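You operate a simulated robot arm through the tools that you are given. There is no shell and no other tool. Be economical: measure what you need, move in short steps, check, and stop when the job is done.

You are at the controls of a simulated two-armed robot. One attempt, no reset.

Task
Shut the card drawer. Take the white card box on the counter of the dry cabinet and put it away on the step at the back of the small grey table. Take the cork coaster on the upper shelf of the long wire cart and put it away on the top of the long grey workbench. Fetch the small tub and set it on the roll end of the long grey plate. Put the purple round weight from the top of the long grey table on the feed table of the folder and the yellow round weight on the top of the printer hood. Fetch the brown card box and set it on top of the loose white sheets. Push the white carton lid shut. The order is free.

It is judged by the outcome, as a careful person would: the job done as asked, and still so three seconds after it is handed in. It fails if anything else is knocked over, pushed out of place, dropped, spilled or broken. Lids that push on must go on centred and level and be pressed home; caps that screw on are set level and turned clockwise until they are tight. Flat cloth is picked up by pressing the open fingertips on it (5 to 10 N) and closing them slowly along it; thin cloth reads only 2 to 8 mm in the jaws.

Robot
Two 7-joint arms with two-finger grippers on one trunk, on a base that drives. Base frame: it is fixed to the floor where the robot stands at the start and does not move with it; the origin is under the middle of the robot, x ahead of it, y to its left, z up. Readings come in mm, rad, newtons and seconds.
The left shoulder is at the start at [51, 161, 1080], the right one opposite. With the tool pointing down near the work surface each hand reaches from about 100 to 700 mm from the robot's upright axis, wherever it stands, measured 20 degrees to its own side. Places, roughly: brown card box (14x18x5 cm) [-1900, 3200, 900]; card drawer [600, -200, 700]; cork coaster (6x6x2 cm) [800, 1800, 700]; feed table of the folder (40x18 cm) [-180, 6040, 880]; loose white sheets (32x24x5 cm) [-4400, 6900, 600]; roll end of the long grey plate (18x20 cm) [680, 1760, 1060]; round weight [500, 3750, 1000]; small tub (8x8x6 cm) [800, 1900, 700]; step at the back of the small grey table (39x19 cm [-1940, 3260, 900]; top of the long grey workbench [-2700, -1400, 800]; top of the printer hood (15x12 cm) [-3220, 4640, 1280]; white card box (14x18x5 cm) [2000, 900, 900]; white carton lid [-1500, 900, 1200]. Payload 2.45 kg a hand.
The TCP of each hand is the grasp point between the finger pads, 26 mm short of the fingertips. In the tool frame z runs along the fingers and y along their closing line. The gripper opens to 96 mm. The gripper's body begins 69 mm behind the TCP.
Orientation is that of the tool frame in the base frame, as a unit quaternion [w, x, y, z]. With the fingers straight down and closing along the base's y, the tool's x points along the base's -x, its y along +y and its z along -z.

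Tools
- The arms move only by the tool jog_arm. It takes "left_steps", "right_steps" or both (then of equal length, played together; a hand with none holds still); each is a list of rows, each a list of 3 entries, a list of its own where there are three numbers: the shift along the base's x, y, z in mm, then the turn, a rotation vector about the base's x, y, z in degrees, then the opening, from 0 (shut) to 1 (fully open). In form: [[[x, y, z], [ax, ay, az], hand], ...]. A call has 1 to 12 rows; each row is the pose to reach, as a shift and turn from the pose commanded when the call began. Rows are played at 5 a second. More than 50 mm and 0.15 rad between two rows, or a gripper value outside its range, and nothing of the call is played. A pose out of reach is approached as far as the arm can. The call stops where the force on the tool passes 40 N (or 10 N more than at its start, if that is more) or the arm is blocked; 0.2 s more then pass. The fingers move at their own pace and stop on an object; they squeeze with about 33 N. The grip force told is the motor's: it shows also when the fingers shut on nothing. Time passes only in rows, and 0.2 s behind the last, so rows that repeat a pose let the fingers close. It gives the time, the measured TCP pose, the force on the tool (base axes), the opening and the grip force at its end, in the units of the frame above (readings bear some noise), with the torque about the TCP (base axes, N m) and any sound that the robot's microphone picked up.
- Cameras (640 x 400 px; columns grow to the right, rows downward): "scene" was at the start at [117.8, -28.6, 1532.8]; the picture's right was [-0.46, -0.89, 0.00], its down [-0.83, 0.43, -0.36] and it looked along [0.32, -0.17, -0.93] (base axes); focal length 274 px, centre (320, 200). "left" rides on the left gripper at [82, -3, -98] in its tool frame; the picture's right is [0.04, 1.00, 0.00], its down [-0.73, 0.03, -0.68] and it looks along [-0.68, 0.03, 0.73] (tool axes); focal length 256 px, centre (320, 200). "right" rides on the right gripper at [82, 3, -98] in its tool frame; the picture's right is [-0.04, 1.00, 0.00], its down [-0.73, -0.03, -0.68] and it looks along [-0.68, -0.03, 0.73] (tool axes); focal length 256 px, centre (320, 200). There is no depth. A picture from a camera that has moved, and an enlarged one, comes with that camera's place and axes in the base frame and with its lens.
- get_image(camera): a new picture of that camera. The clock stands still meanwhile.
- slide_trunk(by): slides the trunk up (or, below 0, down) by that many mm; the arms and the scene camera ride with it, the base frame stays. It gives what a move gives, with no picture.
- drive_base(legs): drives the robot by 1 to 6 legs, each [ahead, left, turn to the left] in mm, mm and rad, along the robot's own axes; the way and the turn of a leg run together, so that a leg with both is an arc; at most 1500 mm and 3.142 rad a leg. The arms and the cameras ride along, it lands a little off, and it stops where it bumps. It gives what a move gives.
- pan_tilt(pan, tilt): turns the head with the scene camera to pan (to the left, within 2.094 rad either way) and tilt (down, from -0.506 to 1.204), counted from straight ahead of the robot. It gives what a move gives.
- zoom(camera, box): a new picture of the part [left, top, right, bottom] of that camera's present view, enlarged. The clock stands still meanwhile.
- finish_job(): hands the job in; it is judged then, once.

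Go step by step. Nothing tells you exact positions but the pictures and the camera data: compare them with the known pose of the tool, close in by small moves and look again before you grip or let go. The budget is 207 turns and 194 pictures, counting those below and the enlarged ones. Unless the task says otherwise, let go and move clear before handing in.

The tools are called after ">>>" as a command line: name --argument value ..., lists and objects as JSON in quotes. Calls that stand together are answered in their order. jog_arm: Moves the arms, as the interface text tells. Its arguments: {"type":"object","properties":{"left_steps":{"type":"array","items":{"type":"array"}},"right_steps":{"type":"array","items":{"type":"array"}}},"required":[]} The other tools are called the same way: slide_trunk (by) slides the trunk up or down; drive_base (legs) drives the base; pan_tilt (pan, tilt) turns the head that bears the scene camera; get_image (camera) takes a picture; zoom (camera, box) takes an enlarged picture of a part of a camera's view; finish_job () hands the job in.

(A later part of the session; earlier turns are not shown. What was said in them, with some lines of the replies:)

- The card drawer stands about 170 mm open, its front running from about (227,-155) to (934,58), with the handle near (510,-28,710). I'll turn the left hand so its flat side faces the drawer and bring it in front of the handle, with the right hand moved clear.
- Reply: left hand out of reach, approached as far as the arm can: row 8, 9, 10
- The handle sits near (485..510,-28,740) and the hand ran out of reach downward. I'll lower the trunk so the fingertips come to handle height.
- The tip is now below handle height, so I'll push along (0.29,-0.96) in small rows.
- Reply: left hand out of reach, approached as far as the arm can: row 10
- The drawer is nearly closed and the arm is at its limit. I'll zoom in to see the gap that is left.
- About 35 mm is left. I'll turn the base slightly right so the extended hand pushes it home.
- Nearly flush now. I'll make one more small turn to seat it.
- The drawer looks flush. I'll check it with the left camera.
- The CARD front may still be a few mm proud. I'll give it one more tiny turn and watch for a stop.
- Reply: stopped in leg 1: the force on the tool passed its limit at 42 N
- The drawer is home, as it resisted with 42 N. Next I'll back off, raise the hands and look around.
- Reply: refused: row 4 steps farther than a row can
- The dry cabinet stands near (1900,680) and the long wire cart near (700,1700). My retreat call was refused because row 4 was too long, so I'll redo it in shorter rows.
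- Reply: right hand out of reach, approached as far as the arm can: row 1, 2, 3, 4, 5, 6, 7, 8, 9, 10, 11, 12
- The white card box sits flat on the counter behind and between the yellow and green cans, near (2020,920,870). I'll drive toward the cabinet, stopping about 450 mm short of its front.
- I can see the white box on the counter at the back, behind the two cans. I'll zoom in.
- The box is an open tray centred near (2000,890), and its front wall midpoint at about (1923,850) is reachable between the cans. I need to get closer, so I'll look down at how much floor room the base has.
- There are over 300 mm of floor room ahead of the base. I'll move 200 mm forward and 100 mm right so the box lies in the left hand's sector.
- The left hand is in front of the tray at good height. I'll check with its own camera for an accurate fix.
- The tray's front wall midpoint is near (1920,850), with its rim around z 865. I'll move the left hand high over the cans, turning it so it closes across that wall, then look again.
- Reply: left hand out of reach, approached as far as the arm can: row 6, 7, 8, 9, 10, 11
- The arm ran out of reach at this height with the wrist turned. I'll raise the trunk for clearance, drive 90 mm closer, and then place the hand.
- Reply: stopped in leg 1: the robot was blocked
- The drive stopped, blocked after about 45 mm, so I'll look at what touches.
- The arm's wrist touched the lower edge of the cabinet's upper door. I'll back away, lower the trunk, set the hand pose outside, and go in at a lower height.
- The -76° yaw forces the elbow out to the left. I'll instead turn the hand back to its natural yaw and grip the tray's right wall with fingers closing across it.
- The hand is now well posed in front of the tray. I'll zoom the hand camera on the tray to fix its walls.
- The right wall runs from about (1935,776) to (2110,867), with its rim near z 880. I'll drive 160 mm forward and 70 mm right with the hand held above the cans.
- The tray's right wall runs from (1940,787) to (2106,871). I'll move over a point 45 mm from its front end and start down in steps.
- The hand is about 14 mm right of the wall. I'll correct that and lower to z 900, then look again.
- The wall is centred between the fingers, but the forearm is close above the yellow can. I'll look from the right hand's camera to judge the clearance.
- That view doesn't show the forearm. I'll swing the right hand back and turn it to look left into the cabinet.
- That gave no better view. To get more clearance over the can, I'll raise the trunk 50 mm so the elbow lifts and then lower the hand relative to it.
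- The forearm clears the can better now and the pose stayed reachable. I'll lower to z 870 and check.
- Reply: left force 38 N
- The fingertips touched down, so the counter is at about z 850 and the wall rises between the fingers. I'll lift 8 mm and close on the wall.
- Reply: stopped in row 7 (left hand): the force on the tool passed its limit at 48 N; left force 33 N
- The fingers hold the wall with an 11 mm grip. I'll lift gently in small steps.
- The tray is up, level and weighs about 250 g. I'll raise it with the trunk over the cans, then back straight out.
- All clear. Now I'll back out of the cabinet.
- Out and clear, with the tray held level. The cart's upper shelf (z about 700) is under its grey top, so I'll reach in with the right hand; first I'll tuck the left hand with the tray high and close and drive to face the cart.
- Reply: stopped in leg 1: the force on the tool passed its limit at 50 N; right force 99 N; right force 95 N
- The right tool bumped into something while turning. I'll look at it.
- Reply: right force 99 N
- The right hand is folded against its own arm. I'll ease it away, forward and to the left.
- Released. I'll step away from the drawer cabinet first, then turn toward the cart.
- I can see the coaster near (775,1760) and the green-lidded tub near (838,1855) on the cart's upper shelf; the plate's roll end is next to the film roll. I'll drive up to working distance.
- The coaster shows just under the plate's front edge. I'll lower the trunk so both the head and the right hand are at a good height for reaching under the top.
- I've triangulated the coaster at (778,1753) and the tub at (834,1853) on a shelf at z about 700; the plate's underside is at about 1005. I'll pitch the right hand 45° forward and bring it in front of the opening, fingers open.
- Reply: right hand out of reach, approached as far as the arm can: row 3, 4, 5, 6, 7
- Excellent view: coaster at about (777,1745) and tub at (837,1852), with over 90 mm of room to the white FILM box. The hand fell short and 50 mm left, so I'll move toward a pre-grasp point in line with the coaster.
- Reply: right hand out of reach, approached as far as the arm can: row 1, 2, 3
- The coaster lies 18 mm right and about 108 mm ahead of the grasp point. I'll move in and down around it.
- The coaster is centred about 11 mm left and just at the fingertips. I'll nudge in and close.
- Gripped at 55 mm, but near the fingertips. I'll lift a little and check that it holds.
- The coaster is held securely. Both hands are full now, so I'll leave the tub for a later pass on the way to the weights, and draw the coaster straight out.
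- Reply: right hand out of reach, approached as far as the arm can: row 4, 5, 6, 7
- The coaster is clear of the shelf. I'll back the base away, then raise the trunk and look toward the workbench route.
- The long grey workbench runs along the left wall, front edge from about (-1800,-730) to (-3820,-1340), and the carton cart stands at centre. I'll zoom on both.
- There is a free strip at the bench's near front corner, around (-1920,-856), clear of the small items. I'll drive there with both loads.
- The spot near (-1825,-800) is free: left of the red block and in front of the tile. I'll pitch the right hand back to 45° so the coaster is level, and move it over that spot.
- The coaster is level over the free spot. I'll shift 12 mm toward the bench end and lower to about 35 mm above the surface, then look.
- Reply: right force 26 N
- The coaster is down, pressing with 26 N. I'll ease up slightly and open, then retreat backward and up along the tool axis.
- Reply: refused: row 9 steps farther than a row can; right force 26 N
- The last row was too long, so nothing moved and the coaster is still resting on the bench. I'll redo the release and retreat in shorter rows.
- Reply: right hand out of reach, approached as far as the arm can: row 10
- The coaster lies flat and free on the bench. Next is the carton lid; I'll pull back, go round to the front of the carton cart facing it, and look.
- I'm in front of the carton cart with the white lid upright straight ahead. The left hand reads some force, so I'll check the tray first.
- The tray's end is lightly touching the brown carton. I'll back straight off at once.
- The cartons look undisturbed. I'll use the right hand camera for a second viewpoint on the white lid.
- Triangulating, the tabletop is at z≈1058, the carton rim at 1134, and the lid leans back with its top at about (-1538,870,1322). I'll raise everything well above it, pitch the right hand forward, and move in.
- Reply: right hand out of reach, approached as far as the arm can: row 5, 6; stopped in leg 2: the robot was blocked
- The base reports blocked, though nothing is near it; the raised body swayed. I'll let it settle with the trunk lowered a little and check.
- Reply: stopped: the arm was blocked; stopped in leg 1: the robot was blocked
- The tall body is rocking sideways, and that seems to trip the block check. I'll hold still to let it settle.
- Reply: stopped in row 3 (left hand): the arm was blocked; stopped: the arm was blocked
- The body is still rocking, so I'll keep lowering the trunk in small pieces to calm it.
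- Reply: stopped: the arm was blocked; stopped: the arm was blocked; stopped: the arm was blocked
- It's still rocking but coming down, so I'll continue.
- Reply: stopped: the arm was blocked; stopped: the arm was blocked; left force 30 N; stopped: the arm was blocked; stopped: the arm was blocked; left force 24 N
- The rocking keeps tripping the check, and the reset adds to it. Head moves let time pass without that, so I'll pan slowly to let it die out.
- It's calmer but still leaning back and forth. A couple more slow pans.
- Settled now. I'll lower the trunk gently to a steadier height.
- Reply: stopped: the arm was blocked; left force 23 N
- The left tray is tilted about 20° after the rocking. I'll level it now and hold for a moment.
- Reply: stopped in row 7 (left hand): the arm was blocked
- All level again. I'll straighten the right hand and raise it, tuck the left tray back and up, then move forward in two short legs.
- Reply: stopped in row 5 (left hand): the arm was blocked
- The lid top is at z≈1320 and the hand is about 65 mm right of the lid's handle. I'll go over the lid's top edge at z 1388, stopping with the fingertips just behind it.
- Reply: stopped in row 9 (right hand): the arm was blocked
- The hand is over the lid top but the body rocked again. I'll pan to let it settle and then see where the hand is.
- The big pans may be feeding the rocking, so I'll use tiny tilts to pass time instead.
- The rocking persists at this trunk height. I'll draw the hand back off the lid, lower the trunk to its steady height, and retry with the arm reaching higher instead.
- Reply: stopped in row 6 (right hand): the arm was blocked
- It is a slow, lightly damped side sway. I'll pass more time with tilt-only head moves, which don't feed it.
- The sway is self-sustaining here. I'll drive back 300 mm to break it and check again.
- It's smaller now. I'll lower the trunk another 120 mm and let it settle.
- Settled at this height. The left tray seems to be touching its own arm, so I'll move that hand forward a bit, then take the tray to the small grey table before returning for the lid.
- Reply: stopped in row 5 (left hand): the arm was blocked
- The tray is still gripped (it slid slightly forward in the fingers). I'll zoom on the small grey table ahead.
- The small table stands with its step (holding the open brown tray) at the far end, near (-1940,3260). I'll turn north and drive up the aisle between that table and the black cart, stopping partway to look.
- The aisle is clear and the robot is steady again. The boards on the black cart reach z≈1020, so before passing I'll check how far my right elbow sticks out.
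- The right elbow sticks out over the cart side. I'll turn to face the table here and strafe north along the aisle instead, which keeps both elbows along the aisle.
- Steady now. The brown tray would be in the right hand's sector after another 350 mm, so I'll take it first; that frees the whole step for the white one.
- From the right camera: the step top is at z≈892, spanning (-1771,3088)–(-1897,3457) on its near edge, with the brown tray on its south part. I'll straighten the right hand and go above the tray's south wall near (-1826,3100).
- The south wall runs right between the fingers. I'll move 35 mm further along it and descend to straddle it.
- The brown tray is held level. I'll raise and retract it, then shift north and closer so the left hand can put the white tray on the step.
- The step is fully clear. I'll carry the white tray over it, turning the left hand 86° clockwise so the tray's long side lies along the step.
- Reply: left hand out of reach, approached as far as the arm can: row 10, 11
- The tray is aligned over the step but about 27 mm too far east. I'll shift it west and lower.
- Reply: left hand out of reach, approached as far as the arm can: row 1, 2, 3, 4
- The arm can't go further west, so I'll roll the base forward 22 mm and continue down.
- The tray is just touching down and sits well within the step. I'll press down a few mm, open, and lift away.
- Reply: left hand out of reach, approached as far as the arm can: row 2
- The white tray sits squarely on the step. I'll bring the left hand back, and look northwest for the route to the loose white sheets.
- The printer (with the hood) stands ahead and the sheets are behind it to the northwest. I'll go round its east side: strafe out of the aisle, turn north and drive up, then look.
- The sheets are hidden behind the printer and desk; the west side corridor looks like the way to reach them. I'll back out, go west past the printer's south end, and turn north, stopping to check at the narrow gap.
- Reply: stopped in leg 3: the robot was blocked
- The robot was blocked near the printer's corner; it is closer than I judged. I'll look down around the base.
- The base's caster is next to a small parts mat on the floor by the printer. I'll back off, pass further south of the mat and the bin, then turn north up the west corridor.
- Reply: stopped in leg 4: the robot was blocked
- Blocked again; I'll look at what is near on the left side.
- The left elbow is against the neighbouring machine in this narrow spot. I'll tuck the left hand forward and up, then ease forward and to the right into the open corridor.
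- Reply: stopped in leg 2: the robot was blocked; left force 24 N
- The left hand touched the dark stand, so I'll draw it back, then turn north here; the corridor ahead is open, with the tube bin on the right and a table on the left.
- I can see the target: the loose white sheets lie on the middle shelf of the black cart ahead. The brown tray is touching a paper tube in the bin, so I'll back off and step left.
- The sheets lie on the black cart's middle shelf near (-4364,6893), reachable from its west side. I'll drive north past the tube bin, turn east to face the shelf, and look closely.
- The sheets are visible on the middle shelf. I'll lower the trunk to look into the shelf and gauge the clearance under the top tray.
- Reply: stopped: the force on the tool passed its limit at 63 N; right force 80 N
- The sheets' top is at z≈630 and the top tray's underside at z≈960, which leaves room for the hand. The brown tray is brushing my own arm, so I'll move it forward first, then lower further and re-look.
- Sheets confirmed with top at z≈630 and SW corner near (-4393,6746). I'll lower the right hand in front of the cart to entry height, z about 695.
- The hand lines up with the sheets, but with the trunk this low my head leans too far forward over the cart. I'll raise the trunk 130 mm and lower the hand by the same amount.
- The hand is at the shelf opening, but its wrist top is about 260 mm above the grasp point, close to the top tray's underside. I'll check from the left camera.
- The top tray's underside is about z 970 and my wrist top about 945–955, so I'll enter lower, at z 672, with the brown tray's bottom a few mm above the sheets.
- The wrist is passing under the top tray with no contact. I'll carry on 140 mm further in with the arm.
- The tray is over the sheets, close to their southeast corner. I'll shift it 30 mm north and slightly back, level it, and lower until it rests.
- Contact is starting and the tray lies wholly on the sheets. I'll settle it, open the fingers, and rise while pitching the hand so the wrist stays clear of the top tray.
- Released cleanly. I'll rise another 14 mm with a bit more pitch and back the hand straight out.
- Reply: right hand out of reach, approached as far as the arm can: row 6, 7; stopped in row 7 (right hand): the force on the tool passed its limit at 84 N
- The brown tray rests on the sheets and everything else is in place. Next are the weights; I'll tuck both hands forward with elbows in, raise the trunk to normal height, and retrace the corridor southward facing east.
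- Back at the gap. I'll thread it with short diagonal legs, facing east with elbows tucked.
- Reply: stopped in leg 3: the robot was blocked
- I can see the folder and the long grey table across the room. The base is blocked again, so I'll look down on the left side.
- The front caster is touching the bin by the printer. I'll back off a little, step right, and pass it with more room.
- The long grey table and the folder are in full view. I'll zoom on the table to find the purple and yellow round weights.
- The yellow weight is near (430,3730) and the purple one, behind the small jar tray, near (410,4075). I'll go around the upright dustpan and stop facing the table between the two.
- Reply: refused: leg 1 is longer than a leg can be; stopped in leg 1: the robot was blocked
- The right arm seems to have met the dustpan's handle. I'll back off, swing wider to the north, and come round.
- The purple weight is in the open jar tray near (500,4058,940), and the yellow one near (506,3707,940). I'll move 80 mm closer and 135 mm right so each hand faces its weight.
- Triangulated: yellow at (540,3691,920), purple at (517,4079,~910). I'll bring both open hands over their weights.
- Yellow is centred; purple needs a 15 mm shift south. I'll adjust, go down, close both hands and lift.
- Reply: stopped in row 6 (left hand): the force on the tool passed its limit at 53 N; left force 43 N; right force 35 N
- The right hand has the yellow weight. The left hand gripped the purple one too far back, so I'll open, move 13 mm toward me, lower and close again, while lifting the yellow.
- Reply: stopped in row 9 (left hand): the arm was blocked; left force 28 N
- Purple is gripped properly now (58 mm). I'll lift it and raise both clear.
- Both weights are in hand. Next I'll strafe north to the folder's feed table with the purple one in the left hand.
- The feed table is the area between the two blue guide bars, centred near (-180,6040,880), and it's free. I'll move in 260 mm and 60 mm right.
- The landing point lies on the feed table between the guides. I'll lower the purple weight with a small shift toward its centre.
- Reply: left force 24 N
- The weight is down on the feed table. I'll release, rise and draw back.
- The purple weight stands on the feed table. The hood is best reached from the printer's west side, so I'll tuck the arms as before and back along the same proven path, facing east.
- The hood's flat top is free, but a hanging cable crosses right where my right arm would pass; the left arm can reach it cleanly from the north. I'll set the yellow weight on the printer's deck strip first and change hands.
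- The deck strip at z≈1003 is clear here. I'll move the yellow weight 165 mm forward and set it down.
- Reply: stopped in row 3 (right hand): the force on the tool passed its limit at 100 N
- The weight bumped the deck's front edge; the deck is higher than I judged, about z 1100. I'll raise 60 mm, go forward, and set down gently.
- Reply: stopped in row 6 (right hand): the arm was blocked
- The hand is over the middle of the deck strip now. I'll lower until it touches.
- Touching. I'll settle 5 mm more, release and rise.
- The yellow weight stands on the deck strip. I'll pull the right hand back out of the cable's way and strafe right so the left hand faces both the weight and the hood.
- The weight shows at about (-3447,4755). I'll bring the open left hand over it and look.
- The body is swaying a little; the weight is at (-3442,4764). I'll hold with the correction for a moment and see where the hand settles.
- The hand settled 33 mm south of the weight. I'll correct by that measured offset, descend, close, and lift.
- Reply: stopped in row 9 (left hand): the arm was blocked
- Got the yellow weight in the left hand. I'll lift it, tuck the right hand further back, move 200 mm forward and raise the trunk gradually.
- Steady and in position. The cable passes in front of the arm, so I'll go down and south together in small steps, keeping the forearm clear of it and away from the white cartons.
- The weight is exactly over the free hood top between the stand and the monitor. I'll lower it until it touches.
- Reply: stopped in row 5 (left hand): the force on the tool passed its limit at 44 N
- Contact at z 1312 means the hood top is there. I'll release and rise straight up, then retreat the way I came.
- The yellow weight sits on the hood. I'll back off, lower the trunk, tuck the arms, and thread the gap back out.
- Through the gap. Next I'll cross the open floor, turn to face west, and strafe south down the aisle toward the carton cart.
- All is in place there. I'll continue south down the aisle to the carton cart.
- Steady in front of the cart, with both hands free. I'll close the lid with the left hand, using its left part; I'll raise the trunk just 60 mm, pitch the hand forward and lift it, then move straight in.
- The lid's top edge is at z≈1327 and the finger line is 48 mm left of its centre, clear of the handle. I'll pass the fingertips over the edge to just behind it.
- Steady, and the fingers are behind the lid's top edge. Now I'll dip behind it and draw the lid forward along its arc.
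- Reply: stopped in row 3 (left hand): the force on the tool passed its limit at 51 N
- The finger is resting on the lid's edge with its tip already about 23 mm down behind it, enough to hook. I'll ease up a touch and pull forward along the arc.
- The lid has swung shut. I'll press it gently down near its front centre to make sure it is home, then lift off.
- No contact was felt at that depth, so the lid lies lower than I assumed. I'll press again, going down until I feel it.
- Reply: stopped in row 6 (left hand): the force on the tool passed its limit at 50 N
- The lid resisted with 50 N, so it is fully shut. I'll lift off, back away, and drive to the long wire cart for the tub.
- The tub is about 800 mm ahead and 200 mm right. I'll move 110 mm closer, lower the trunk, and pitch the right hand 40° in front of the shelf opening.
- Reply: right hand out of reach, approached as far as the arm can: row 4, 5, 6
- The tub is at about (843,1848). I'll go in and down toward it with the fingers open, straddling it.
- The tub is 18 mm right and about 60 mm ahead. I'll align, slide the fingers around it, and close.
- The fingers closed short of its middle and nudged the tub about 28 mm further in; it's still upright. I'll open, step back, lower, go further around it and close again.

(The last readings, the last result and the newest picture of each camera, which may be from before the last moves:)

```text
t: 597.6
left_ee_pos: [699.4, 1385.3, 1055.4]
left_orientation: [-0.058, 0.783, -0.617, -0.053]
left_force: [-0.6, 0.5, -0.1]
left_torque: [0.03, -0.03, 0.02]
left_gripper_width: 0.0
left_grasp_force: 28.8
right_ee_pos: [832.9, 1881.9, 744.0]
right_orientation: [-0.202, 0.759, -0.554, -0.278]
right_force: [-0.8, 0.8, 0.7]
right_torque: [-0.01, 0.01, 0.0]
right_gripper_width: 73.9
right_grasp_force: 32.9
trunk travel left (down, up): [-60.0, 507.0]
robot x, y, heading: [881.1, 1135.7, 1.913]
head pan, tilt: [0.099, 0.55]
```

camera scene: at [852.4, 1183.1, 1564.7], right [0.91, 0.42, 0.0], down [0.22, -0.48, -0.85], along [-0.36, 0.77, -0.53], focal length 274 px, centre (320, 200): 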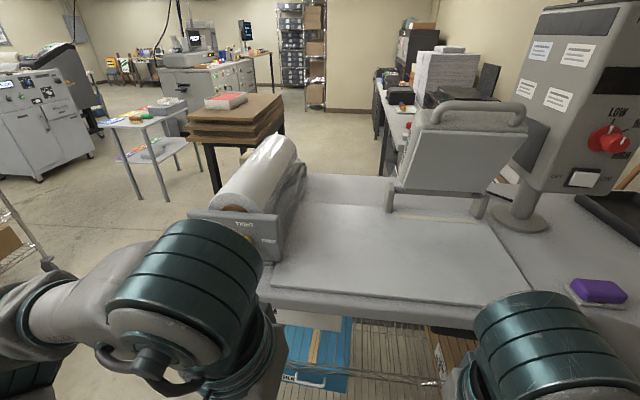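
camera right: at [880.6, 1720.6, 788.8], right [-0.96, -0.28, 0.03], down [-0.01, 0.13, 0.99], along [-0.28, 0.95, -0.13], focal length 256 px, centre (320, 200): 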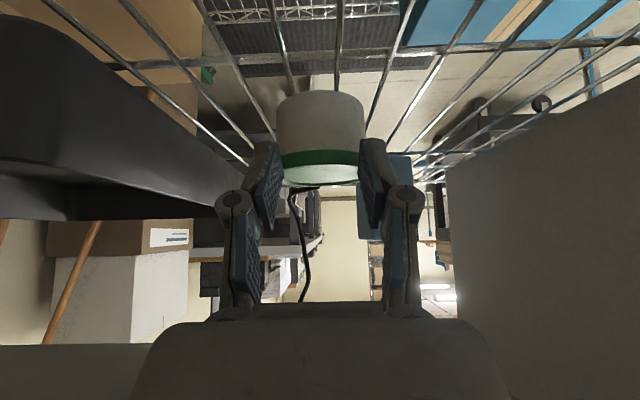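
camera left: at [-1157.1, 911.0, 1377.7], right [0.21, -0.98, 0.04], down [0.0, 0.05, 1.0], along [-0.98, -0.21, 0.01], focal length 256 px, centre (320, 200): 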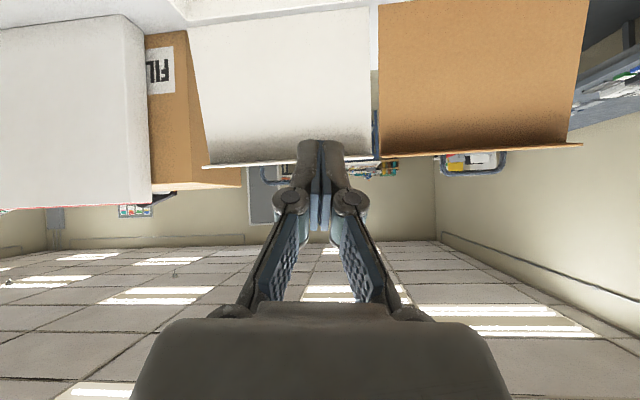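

Gripped at 74 mm. I'll lift slightly and draw the tub straight out.

>>> jog_arm --right_steps '[[[0, 0, 12], [0, 0, 0], 0.45], [[2, -5, 25], [0, 0, 0], 0.45], [[13, -43, 28], [0, 0, 0], 0.45], [[24, -81, 30], [0, 0, 0], 0.45], [[35, -119, 30], [0, 0, 0], 0.45], [[46, -157, 32], [0, 0, 0], 0.45], [[50, -195, 40], [0, 0, 0], 0.45], [[52, -233, 60], [0, 0, 0], 0.45], [[52, -271, 85], [0, 0, 0], 0.45], [[50, -305, 110], [0, 0, 0], 0.45]]'

>>> get_image --camera "right"

```text
t: 599.8
left_ee_pos: [700.3, 1384.2, 1056.0]
left_orientation: [-0.061, 0.783, -0.617, -0.054]
left_force: [0.7, 0.4, 0.2]
left_torque: [0.04, 0.0, 0.0]
left_gripper_width: 0.1
left_grasp_force: 28.4
right_ee_pos: [865.8, 1592.9, 874.9]
right_orientation: [-0.202, 0.759, -0.554, -0.277]
right_force: [0.3, -0.4, -0.8]
right_torque: [0.02, -0.02, -0.01]
right_gripper_width: 73.7
right_grasp_force: 33.0
right hand out of reach, approached as far as the arm can: row 8, 9, 10
trunk travel left (down, up): [-60.0, 507.0]
robot x, y, heading: [881.1, 1136.2, 1.905]
head pan, tilt: [0.099, 0.55]
```

```text
6 pictures are left
camera right: at [900.7, 1471.5, 898.4], right [-0.96, -0.27, 0.03], down [-0.01, 0.13, 0.99], along [-0.28, 0.95, -0.12], focal length 256 px, centre (320, 200)
```

right: 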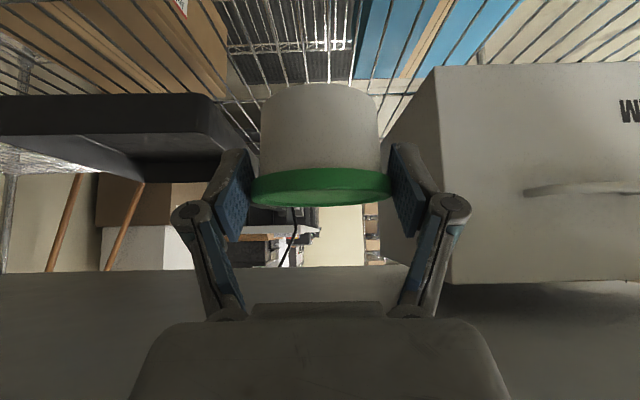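

The tub is out, held level. I'll back away, raise it above the plate's height, shift left, and come forward to the plate's roll end.

>>> drive_base --legs '[[-200, 0, 0]]'

>>> slide_trunk --by 200

>>> jog_arm --right_steps '[[[0, 0, 25], [0, 0, 0], 0.45], [[0, 0, 50], [0, 0, 0], 0.45], [[0, 0, 75], [0, 0, 0], 0.45], [[0, 0, 85], [0, 0, 0], 0.45]]'

>>> drive_base --legs '[[0, 170, 0], [200, 0, 0]]'

>>> get_image --camera "scene"

```text
t: 601.3
left_ee_pos: [765.1, 1199.5, 1055.1]
left_orientation: [-0.059, 0.783, -0.616, -0.054]
left_force: [0.1, -1.3, 0.3]
left_torque: [0.02, 0.0, -0.01]
left_gripper_width: 0.0
left_grasp_force: 28.5
right_ee_pos: [930.7, 1408.6, 875.6]
right_orientation: [-0.202, 0.759, -0.554, -0.277]
right_force: [-0.3, 0.7, -0.8]
right_torque: [0.03, -0.03, 0.01]
right_gripper_width: 73.7
right_grasp_force: 33.0
trunk travel left (down, up): [-60.0, 507.0]
robot x, y, heading: [945.9, 952.3, 1.905]
head pan, tilt: [0.099, 0.55]
```

```text
t: 603.5
left_ee_pos: [767.0, 1196.4, 1255.1]
left_orientation: [-0.06, 0.783, -0.617, -0.055]
left_force: [-0.7, -0.5, 0.6]
left_torque: [-0.02, 0.05, -0.03]
left_gripper_width: 0.2
left_grasp_force: 28.9
right_ee_pos: [931.4, 1406.7, 1076.5]
right_orientation: [-0.202, 0.758, -0.554, -0.278]
right_force: [0.4, -0.4, -0.7]
right_torque: [0.01, 0.02, 0.01]
right_gripper_width: 73.9
right_grasp_force: 33.0
trunk travel left (down, up): [-260.0, 307.0]
robot x, y, heading: [943.2, 948.8, 1.91]
head pan, tilt: [0.099, 0.55]
```

```text
t: 604.5
left_ee_pos: [765.9, 1195.9, 1255.6]
left_orientation: [-0.061, 0.783, -0.616, -0.056]
left_force: [0.7, 0.0, 0.8]
left_torque: [-0.01, -0.02, 0.0]
left_gripper_width: 0.0
left_grasp_force: 28.8
right_ee_pos: [931.2, 1405.2, 1162.5]
right_orientation: [-0.202, 0.758, -0.554, -0.278]
right_force: [0.5, -0.1, -1.6]
right_torque: [-0.01, 0.01, 0.0]
right_gripper_width: 73.8
right_grasp_force: 32.9
trunk travel left (down, up): [-260.0, 307.0]
robot x, y, heading: [942.9, 950.4, 1.91]
head pan, tilt: [0.099, 0.55]
```

```text
t: 607.2
left_ee_pos: [499.2, 1312.5, 1252.8]
left_orientation: [-0.073, 0.784, -0.615, -0.048]
left_force: [-0.2, 0.2, 0.2]
left_torque: [0.02, -0.14, -0.03]
left_gripper_width: 0.1
left_grasp_force: 28.4
right_ee_pos: [665.5, 1522.9, 1166.4]
right_orientation: [-0.214, 0.762, -0.548, -0.272]
right_force: [-1.7, -0.5, -1.2]
right_torque: [0.04, -0.14, -0.11]
right_gripper_width: 73.7
right_grasp_force: 33.1
trunk travel left (down, up): [-260.0, 307.0]
robot x, y, heading: [711.0, 1076.9, 1.908]
head pan, tilt: [0.099, 0.55]
```

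```text
5 pictures are left
camera scene: at [613.3, 1197.0, 1591.1], right [0.9, 0.43, 0.03], down [0.25, -0.47, -0.85], along [-0.35, 0.77, -0.53], focal length 274 px, centre (320, 200)
```

scene: 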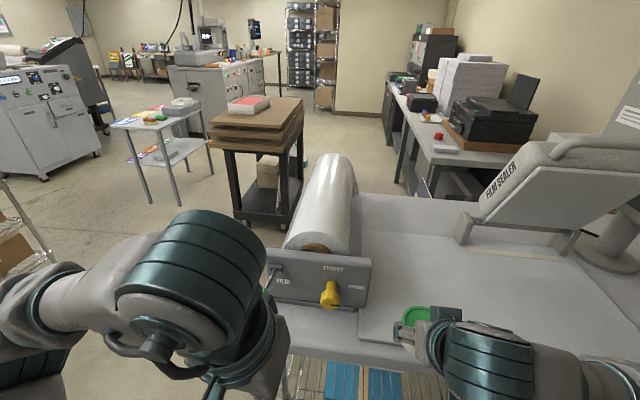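

The target spot on the plate's roll end is straight ahead, clear of the roll and the sealer. I'll carry the tub over it.

>>> jog_arm --right_steps '[[[1, 42, 0], [0, 0, 0], 0.45], [[2, 84, 0], [0, 0, 0], 0.45], [[3, 126, 0], [0, 0, 0], 0.45], [[4, 168, 0], [0, 0, 0], 0.45], [[5, 208, 0], [0, 0, 0], 0.45], [[5, 208, -20], [0, 0, 0], 0.45], [[5, 208, -38], [0, 0, 0], 0.45]]'

>>> get_image --camera "right"

```text
t: 608.8
left_ee_pos: [509.7, 1313.6, 1255.9]
left_orientation: [-0.069, 0.785, -0.613, -0.052]
left_force: [-0.3, 0.5, 0.6]
left_torque: [-0.05, -0.03, -0.02]
left_gripper_width: 0.1
left_grasp_force: 28.7
right_ee_pos: [680.5, 1731.2, 1128.2]
right_orientation: [-0.21, 0.761, -0.548, -0.277]
right_force: [-1.5, -0.9, -0.4]
right_torque: [0.05, -0.1, -0.06]
right_gripper_width: 73.5
right_grasp_force: 33.0
trunk travel left (down, up): [-260.0, 307.0]
robot x, y, heading: [706.0, 1075.7, 1.913]
head pan, tilt: [0.099, 0.55]
```

```text
4 pictures are left
camera right: at [716.0, 1611.3, 1149.3], right [-0.96, -0.28, 0.01], down [-0.02, 0.11, 0.99], along [-0.28, 0.95, -0.12], focal length 256 px, centre (320, 200)
```

right: 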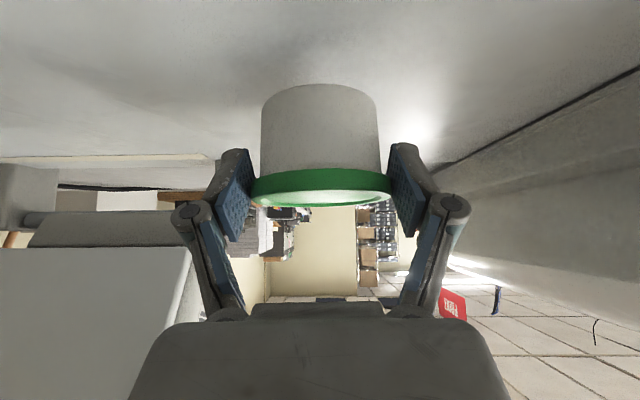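

The tub is level over the plate. I'll lower it in small steps until it rests.

>>> jog_arm --right_steps '[[[0, 0, -10], [0, 0, 0], 0.45], [[0, 0, -18], [0, 0, 0], 0.45], [[0, 0, -24], [0, 0, 0], 0.45], [[0, 0, -29], [0, 0, 0], 0.45], [[0, 0, -33], [0, 0, 0], 0.45]]'

```text
t: 610.0
left_ee_pos: [531.9, 1321.2, 1256.2]
left_orientation: [-0.062, 0.784, -0.615, -0.056]
left_force: [-0.6, 0.2, 1.1]
left_torque: [0.0, 0.0, 0.01]
left_gripper_width: 0.2
left_grasp_force: 29.0
right_ee_pos: [698.7, 1738.4, 1092.6]
right_orientation: [-0.203, 0.76, -0.55, -0.281]
right_force: [-4.7, -1.6, 17.2]
right_torque: [0.21, 0.17, 0.12]
right_gripper_width: 65.4
right_grasp_force: 33.5
trunk travel left (down, up): [-260.0, 307.0]
robot x, y, heading: [710.9, 1080.1, 1.911]
head pan, tilt: [0.099, 0.55]
```

Resting on the plate with 17 N. I'll release and draw the hand back, then up.

>>> jog_arm --right_steps '[[[0, 0, 2], [0, 0, 0], 0.6], [[0, 0, 3], [0, 0, 0], 0.8], [[0, 0, 4], [0, 0, 0], 0.97], [[0, 0, 6], [0, 0, 0], 0.97], [[8, -25, 12], [0, 0, 0], 0.97], [[18, -60, 25], [0, 0, 0], 0.97], [[29, -98, 40], [0, 0, 0], 0.97], [[40, -136, 55], [0, 0, 0], 0.9], [[50, -172, 70], [0, 0, 0], 0.5]]'

>>> drive_base --legs '[[-300, 0, 0]]'

>>> pan_tilt --pan -0.05 --tilt 0.55

>>> get_image --camera "scene"

```text
t: 612.0
left_ee_pos: [557.0, 1329.4, 1257.6]
left_orientation: [-0.053, 0.783, -0.617, -0.062]
left_force: [1.3, -0.2, -0.8]
left_torque: [0.0, 0.11, 0.02]
left_gripper_width: 0.2
left_grasp_force: 28.5
right_ee_pos: [775.4, 1573.5, 1157.6]
right_orientation: [-0.197, 0.756, -0.556, -0.285]
right_force: [2.0, 1.0, 0.2]
right_torque: [-0.07, 0.13, 0.14]
right_gripper_width: 48.2
right_grasp_force: 0.0
trunk travel left (down, up): [-260.0, 307.0]
robot x, y, heading: [716.7, 1078.3, 1.914]
head pan, tilt: [0.099, 0.55]
```

```text
t: 614.0
left_ee_pos: [616.0, 1031.8, 1254.9]
left_orientation: [-0.067, 0.786, -0.612, -0.054]
left_force: [-0.6, 0.0, 0.2]
left_torque: [-0.06, -0.06, 0.0]
left_gripper_width: 0.0
left_grasp_force: 28.5
right_ee_pos: [836.2, 1277.1, 1163.1]
right_orientation: [-0.207, 0.762, -0.547, -0.278]
right_force: [-0.7, 0.1, -0.4]
right_torque: [0.03, -0.09, -0.05]
right_gripper_width: 47.8
right_grasp_force: 0.0
trunk travel left (down, up): [-260.0, 307.0]
robot x, y, heading: [803.1, 794.9, 1.919]
head pan, tilt: [0.099, 0.55]
```

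```text
t: 614.7
left_ee_pos: [634.6, 1032.8, 1258.7]
left_orientation: [-0.062, 0.784, -0.615, -0.059]
left_force: [0.5, -1.1, -0.6]
left_torque: [0.06, 0.04, 0.0]
left_gripper_width: 0.0
left_grasp_force: 28.4
right_ee_pos: [854.8, 1279.6, 1162.7]
right_orientation: [-0.203, 0.76, -0.549, -0.283]
right_force: [0.0, -0.2, -0.1]
right_torque: [-0.02, 0.02, 0.03]
right_gripper_width: 47.9
right_grasp_force: 0.1
trunk travel left (down, up): [-260.0, 307.0]
robot x, y, heading: [809.7, 791.7, 1.92]
head pan, tilt: [-0.051, 0.55]
```

```text
3 pictures are left
camera scene: at [789.4, 941.7, 1591.5], right [0.96, 0.29, -0.02], down [0.14, -0.51, -0.85], along [-0.25, 0.81, -0.53], focal length 274 px, centre (320, 200)
```

scene: 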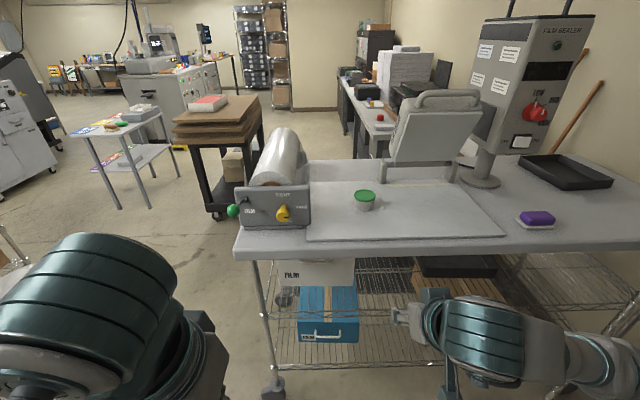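

The green-lidded tub stands upright on the roll end of the plate. With that, everything on the list is done and both hands are clear, so I'm handing in.

>>> finish_job

```text
The job is handed in.
```

I did all eight tasks and handed the job in; both hands were empty and clear at hand-in.

- **Card drawer:** pushed shut until it resisted at 42 N.
- **White card box:** on the step at the back of the small grey table.
- **Cork coaster:** flat on a free spot on the long grey workbench.
- **Tub:** upright on the roll end of the plate. My first grip pushed it about 28 mm further into the shelf before I caught it.
- **Purple weight:** on the folder's feed table.
- **Yellow weight:** on the printer hood.
- **Brown card box:** on the loose white sheets.
- **Carton lid:** shut and pressed home with 50 N.

I bumped a few things on the way: the brown carton beside the lid, a paper tube, the bin and floor mat by the printer, the dustpan, the black cart, the dark stand and the printer deck. Nothing fell, and I saw nothing out of place afterwards, but the brown carton and the bin may have shifted a few millimetres.
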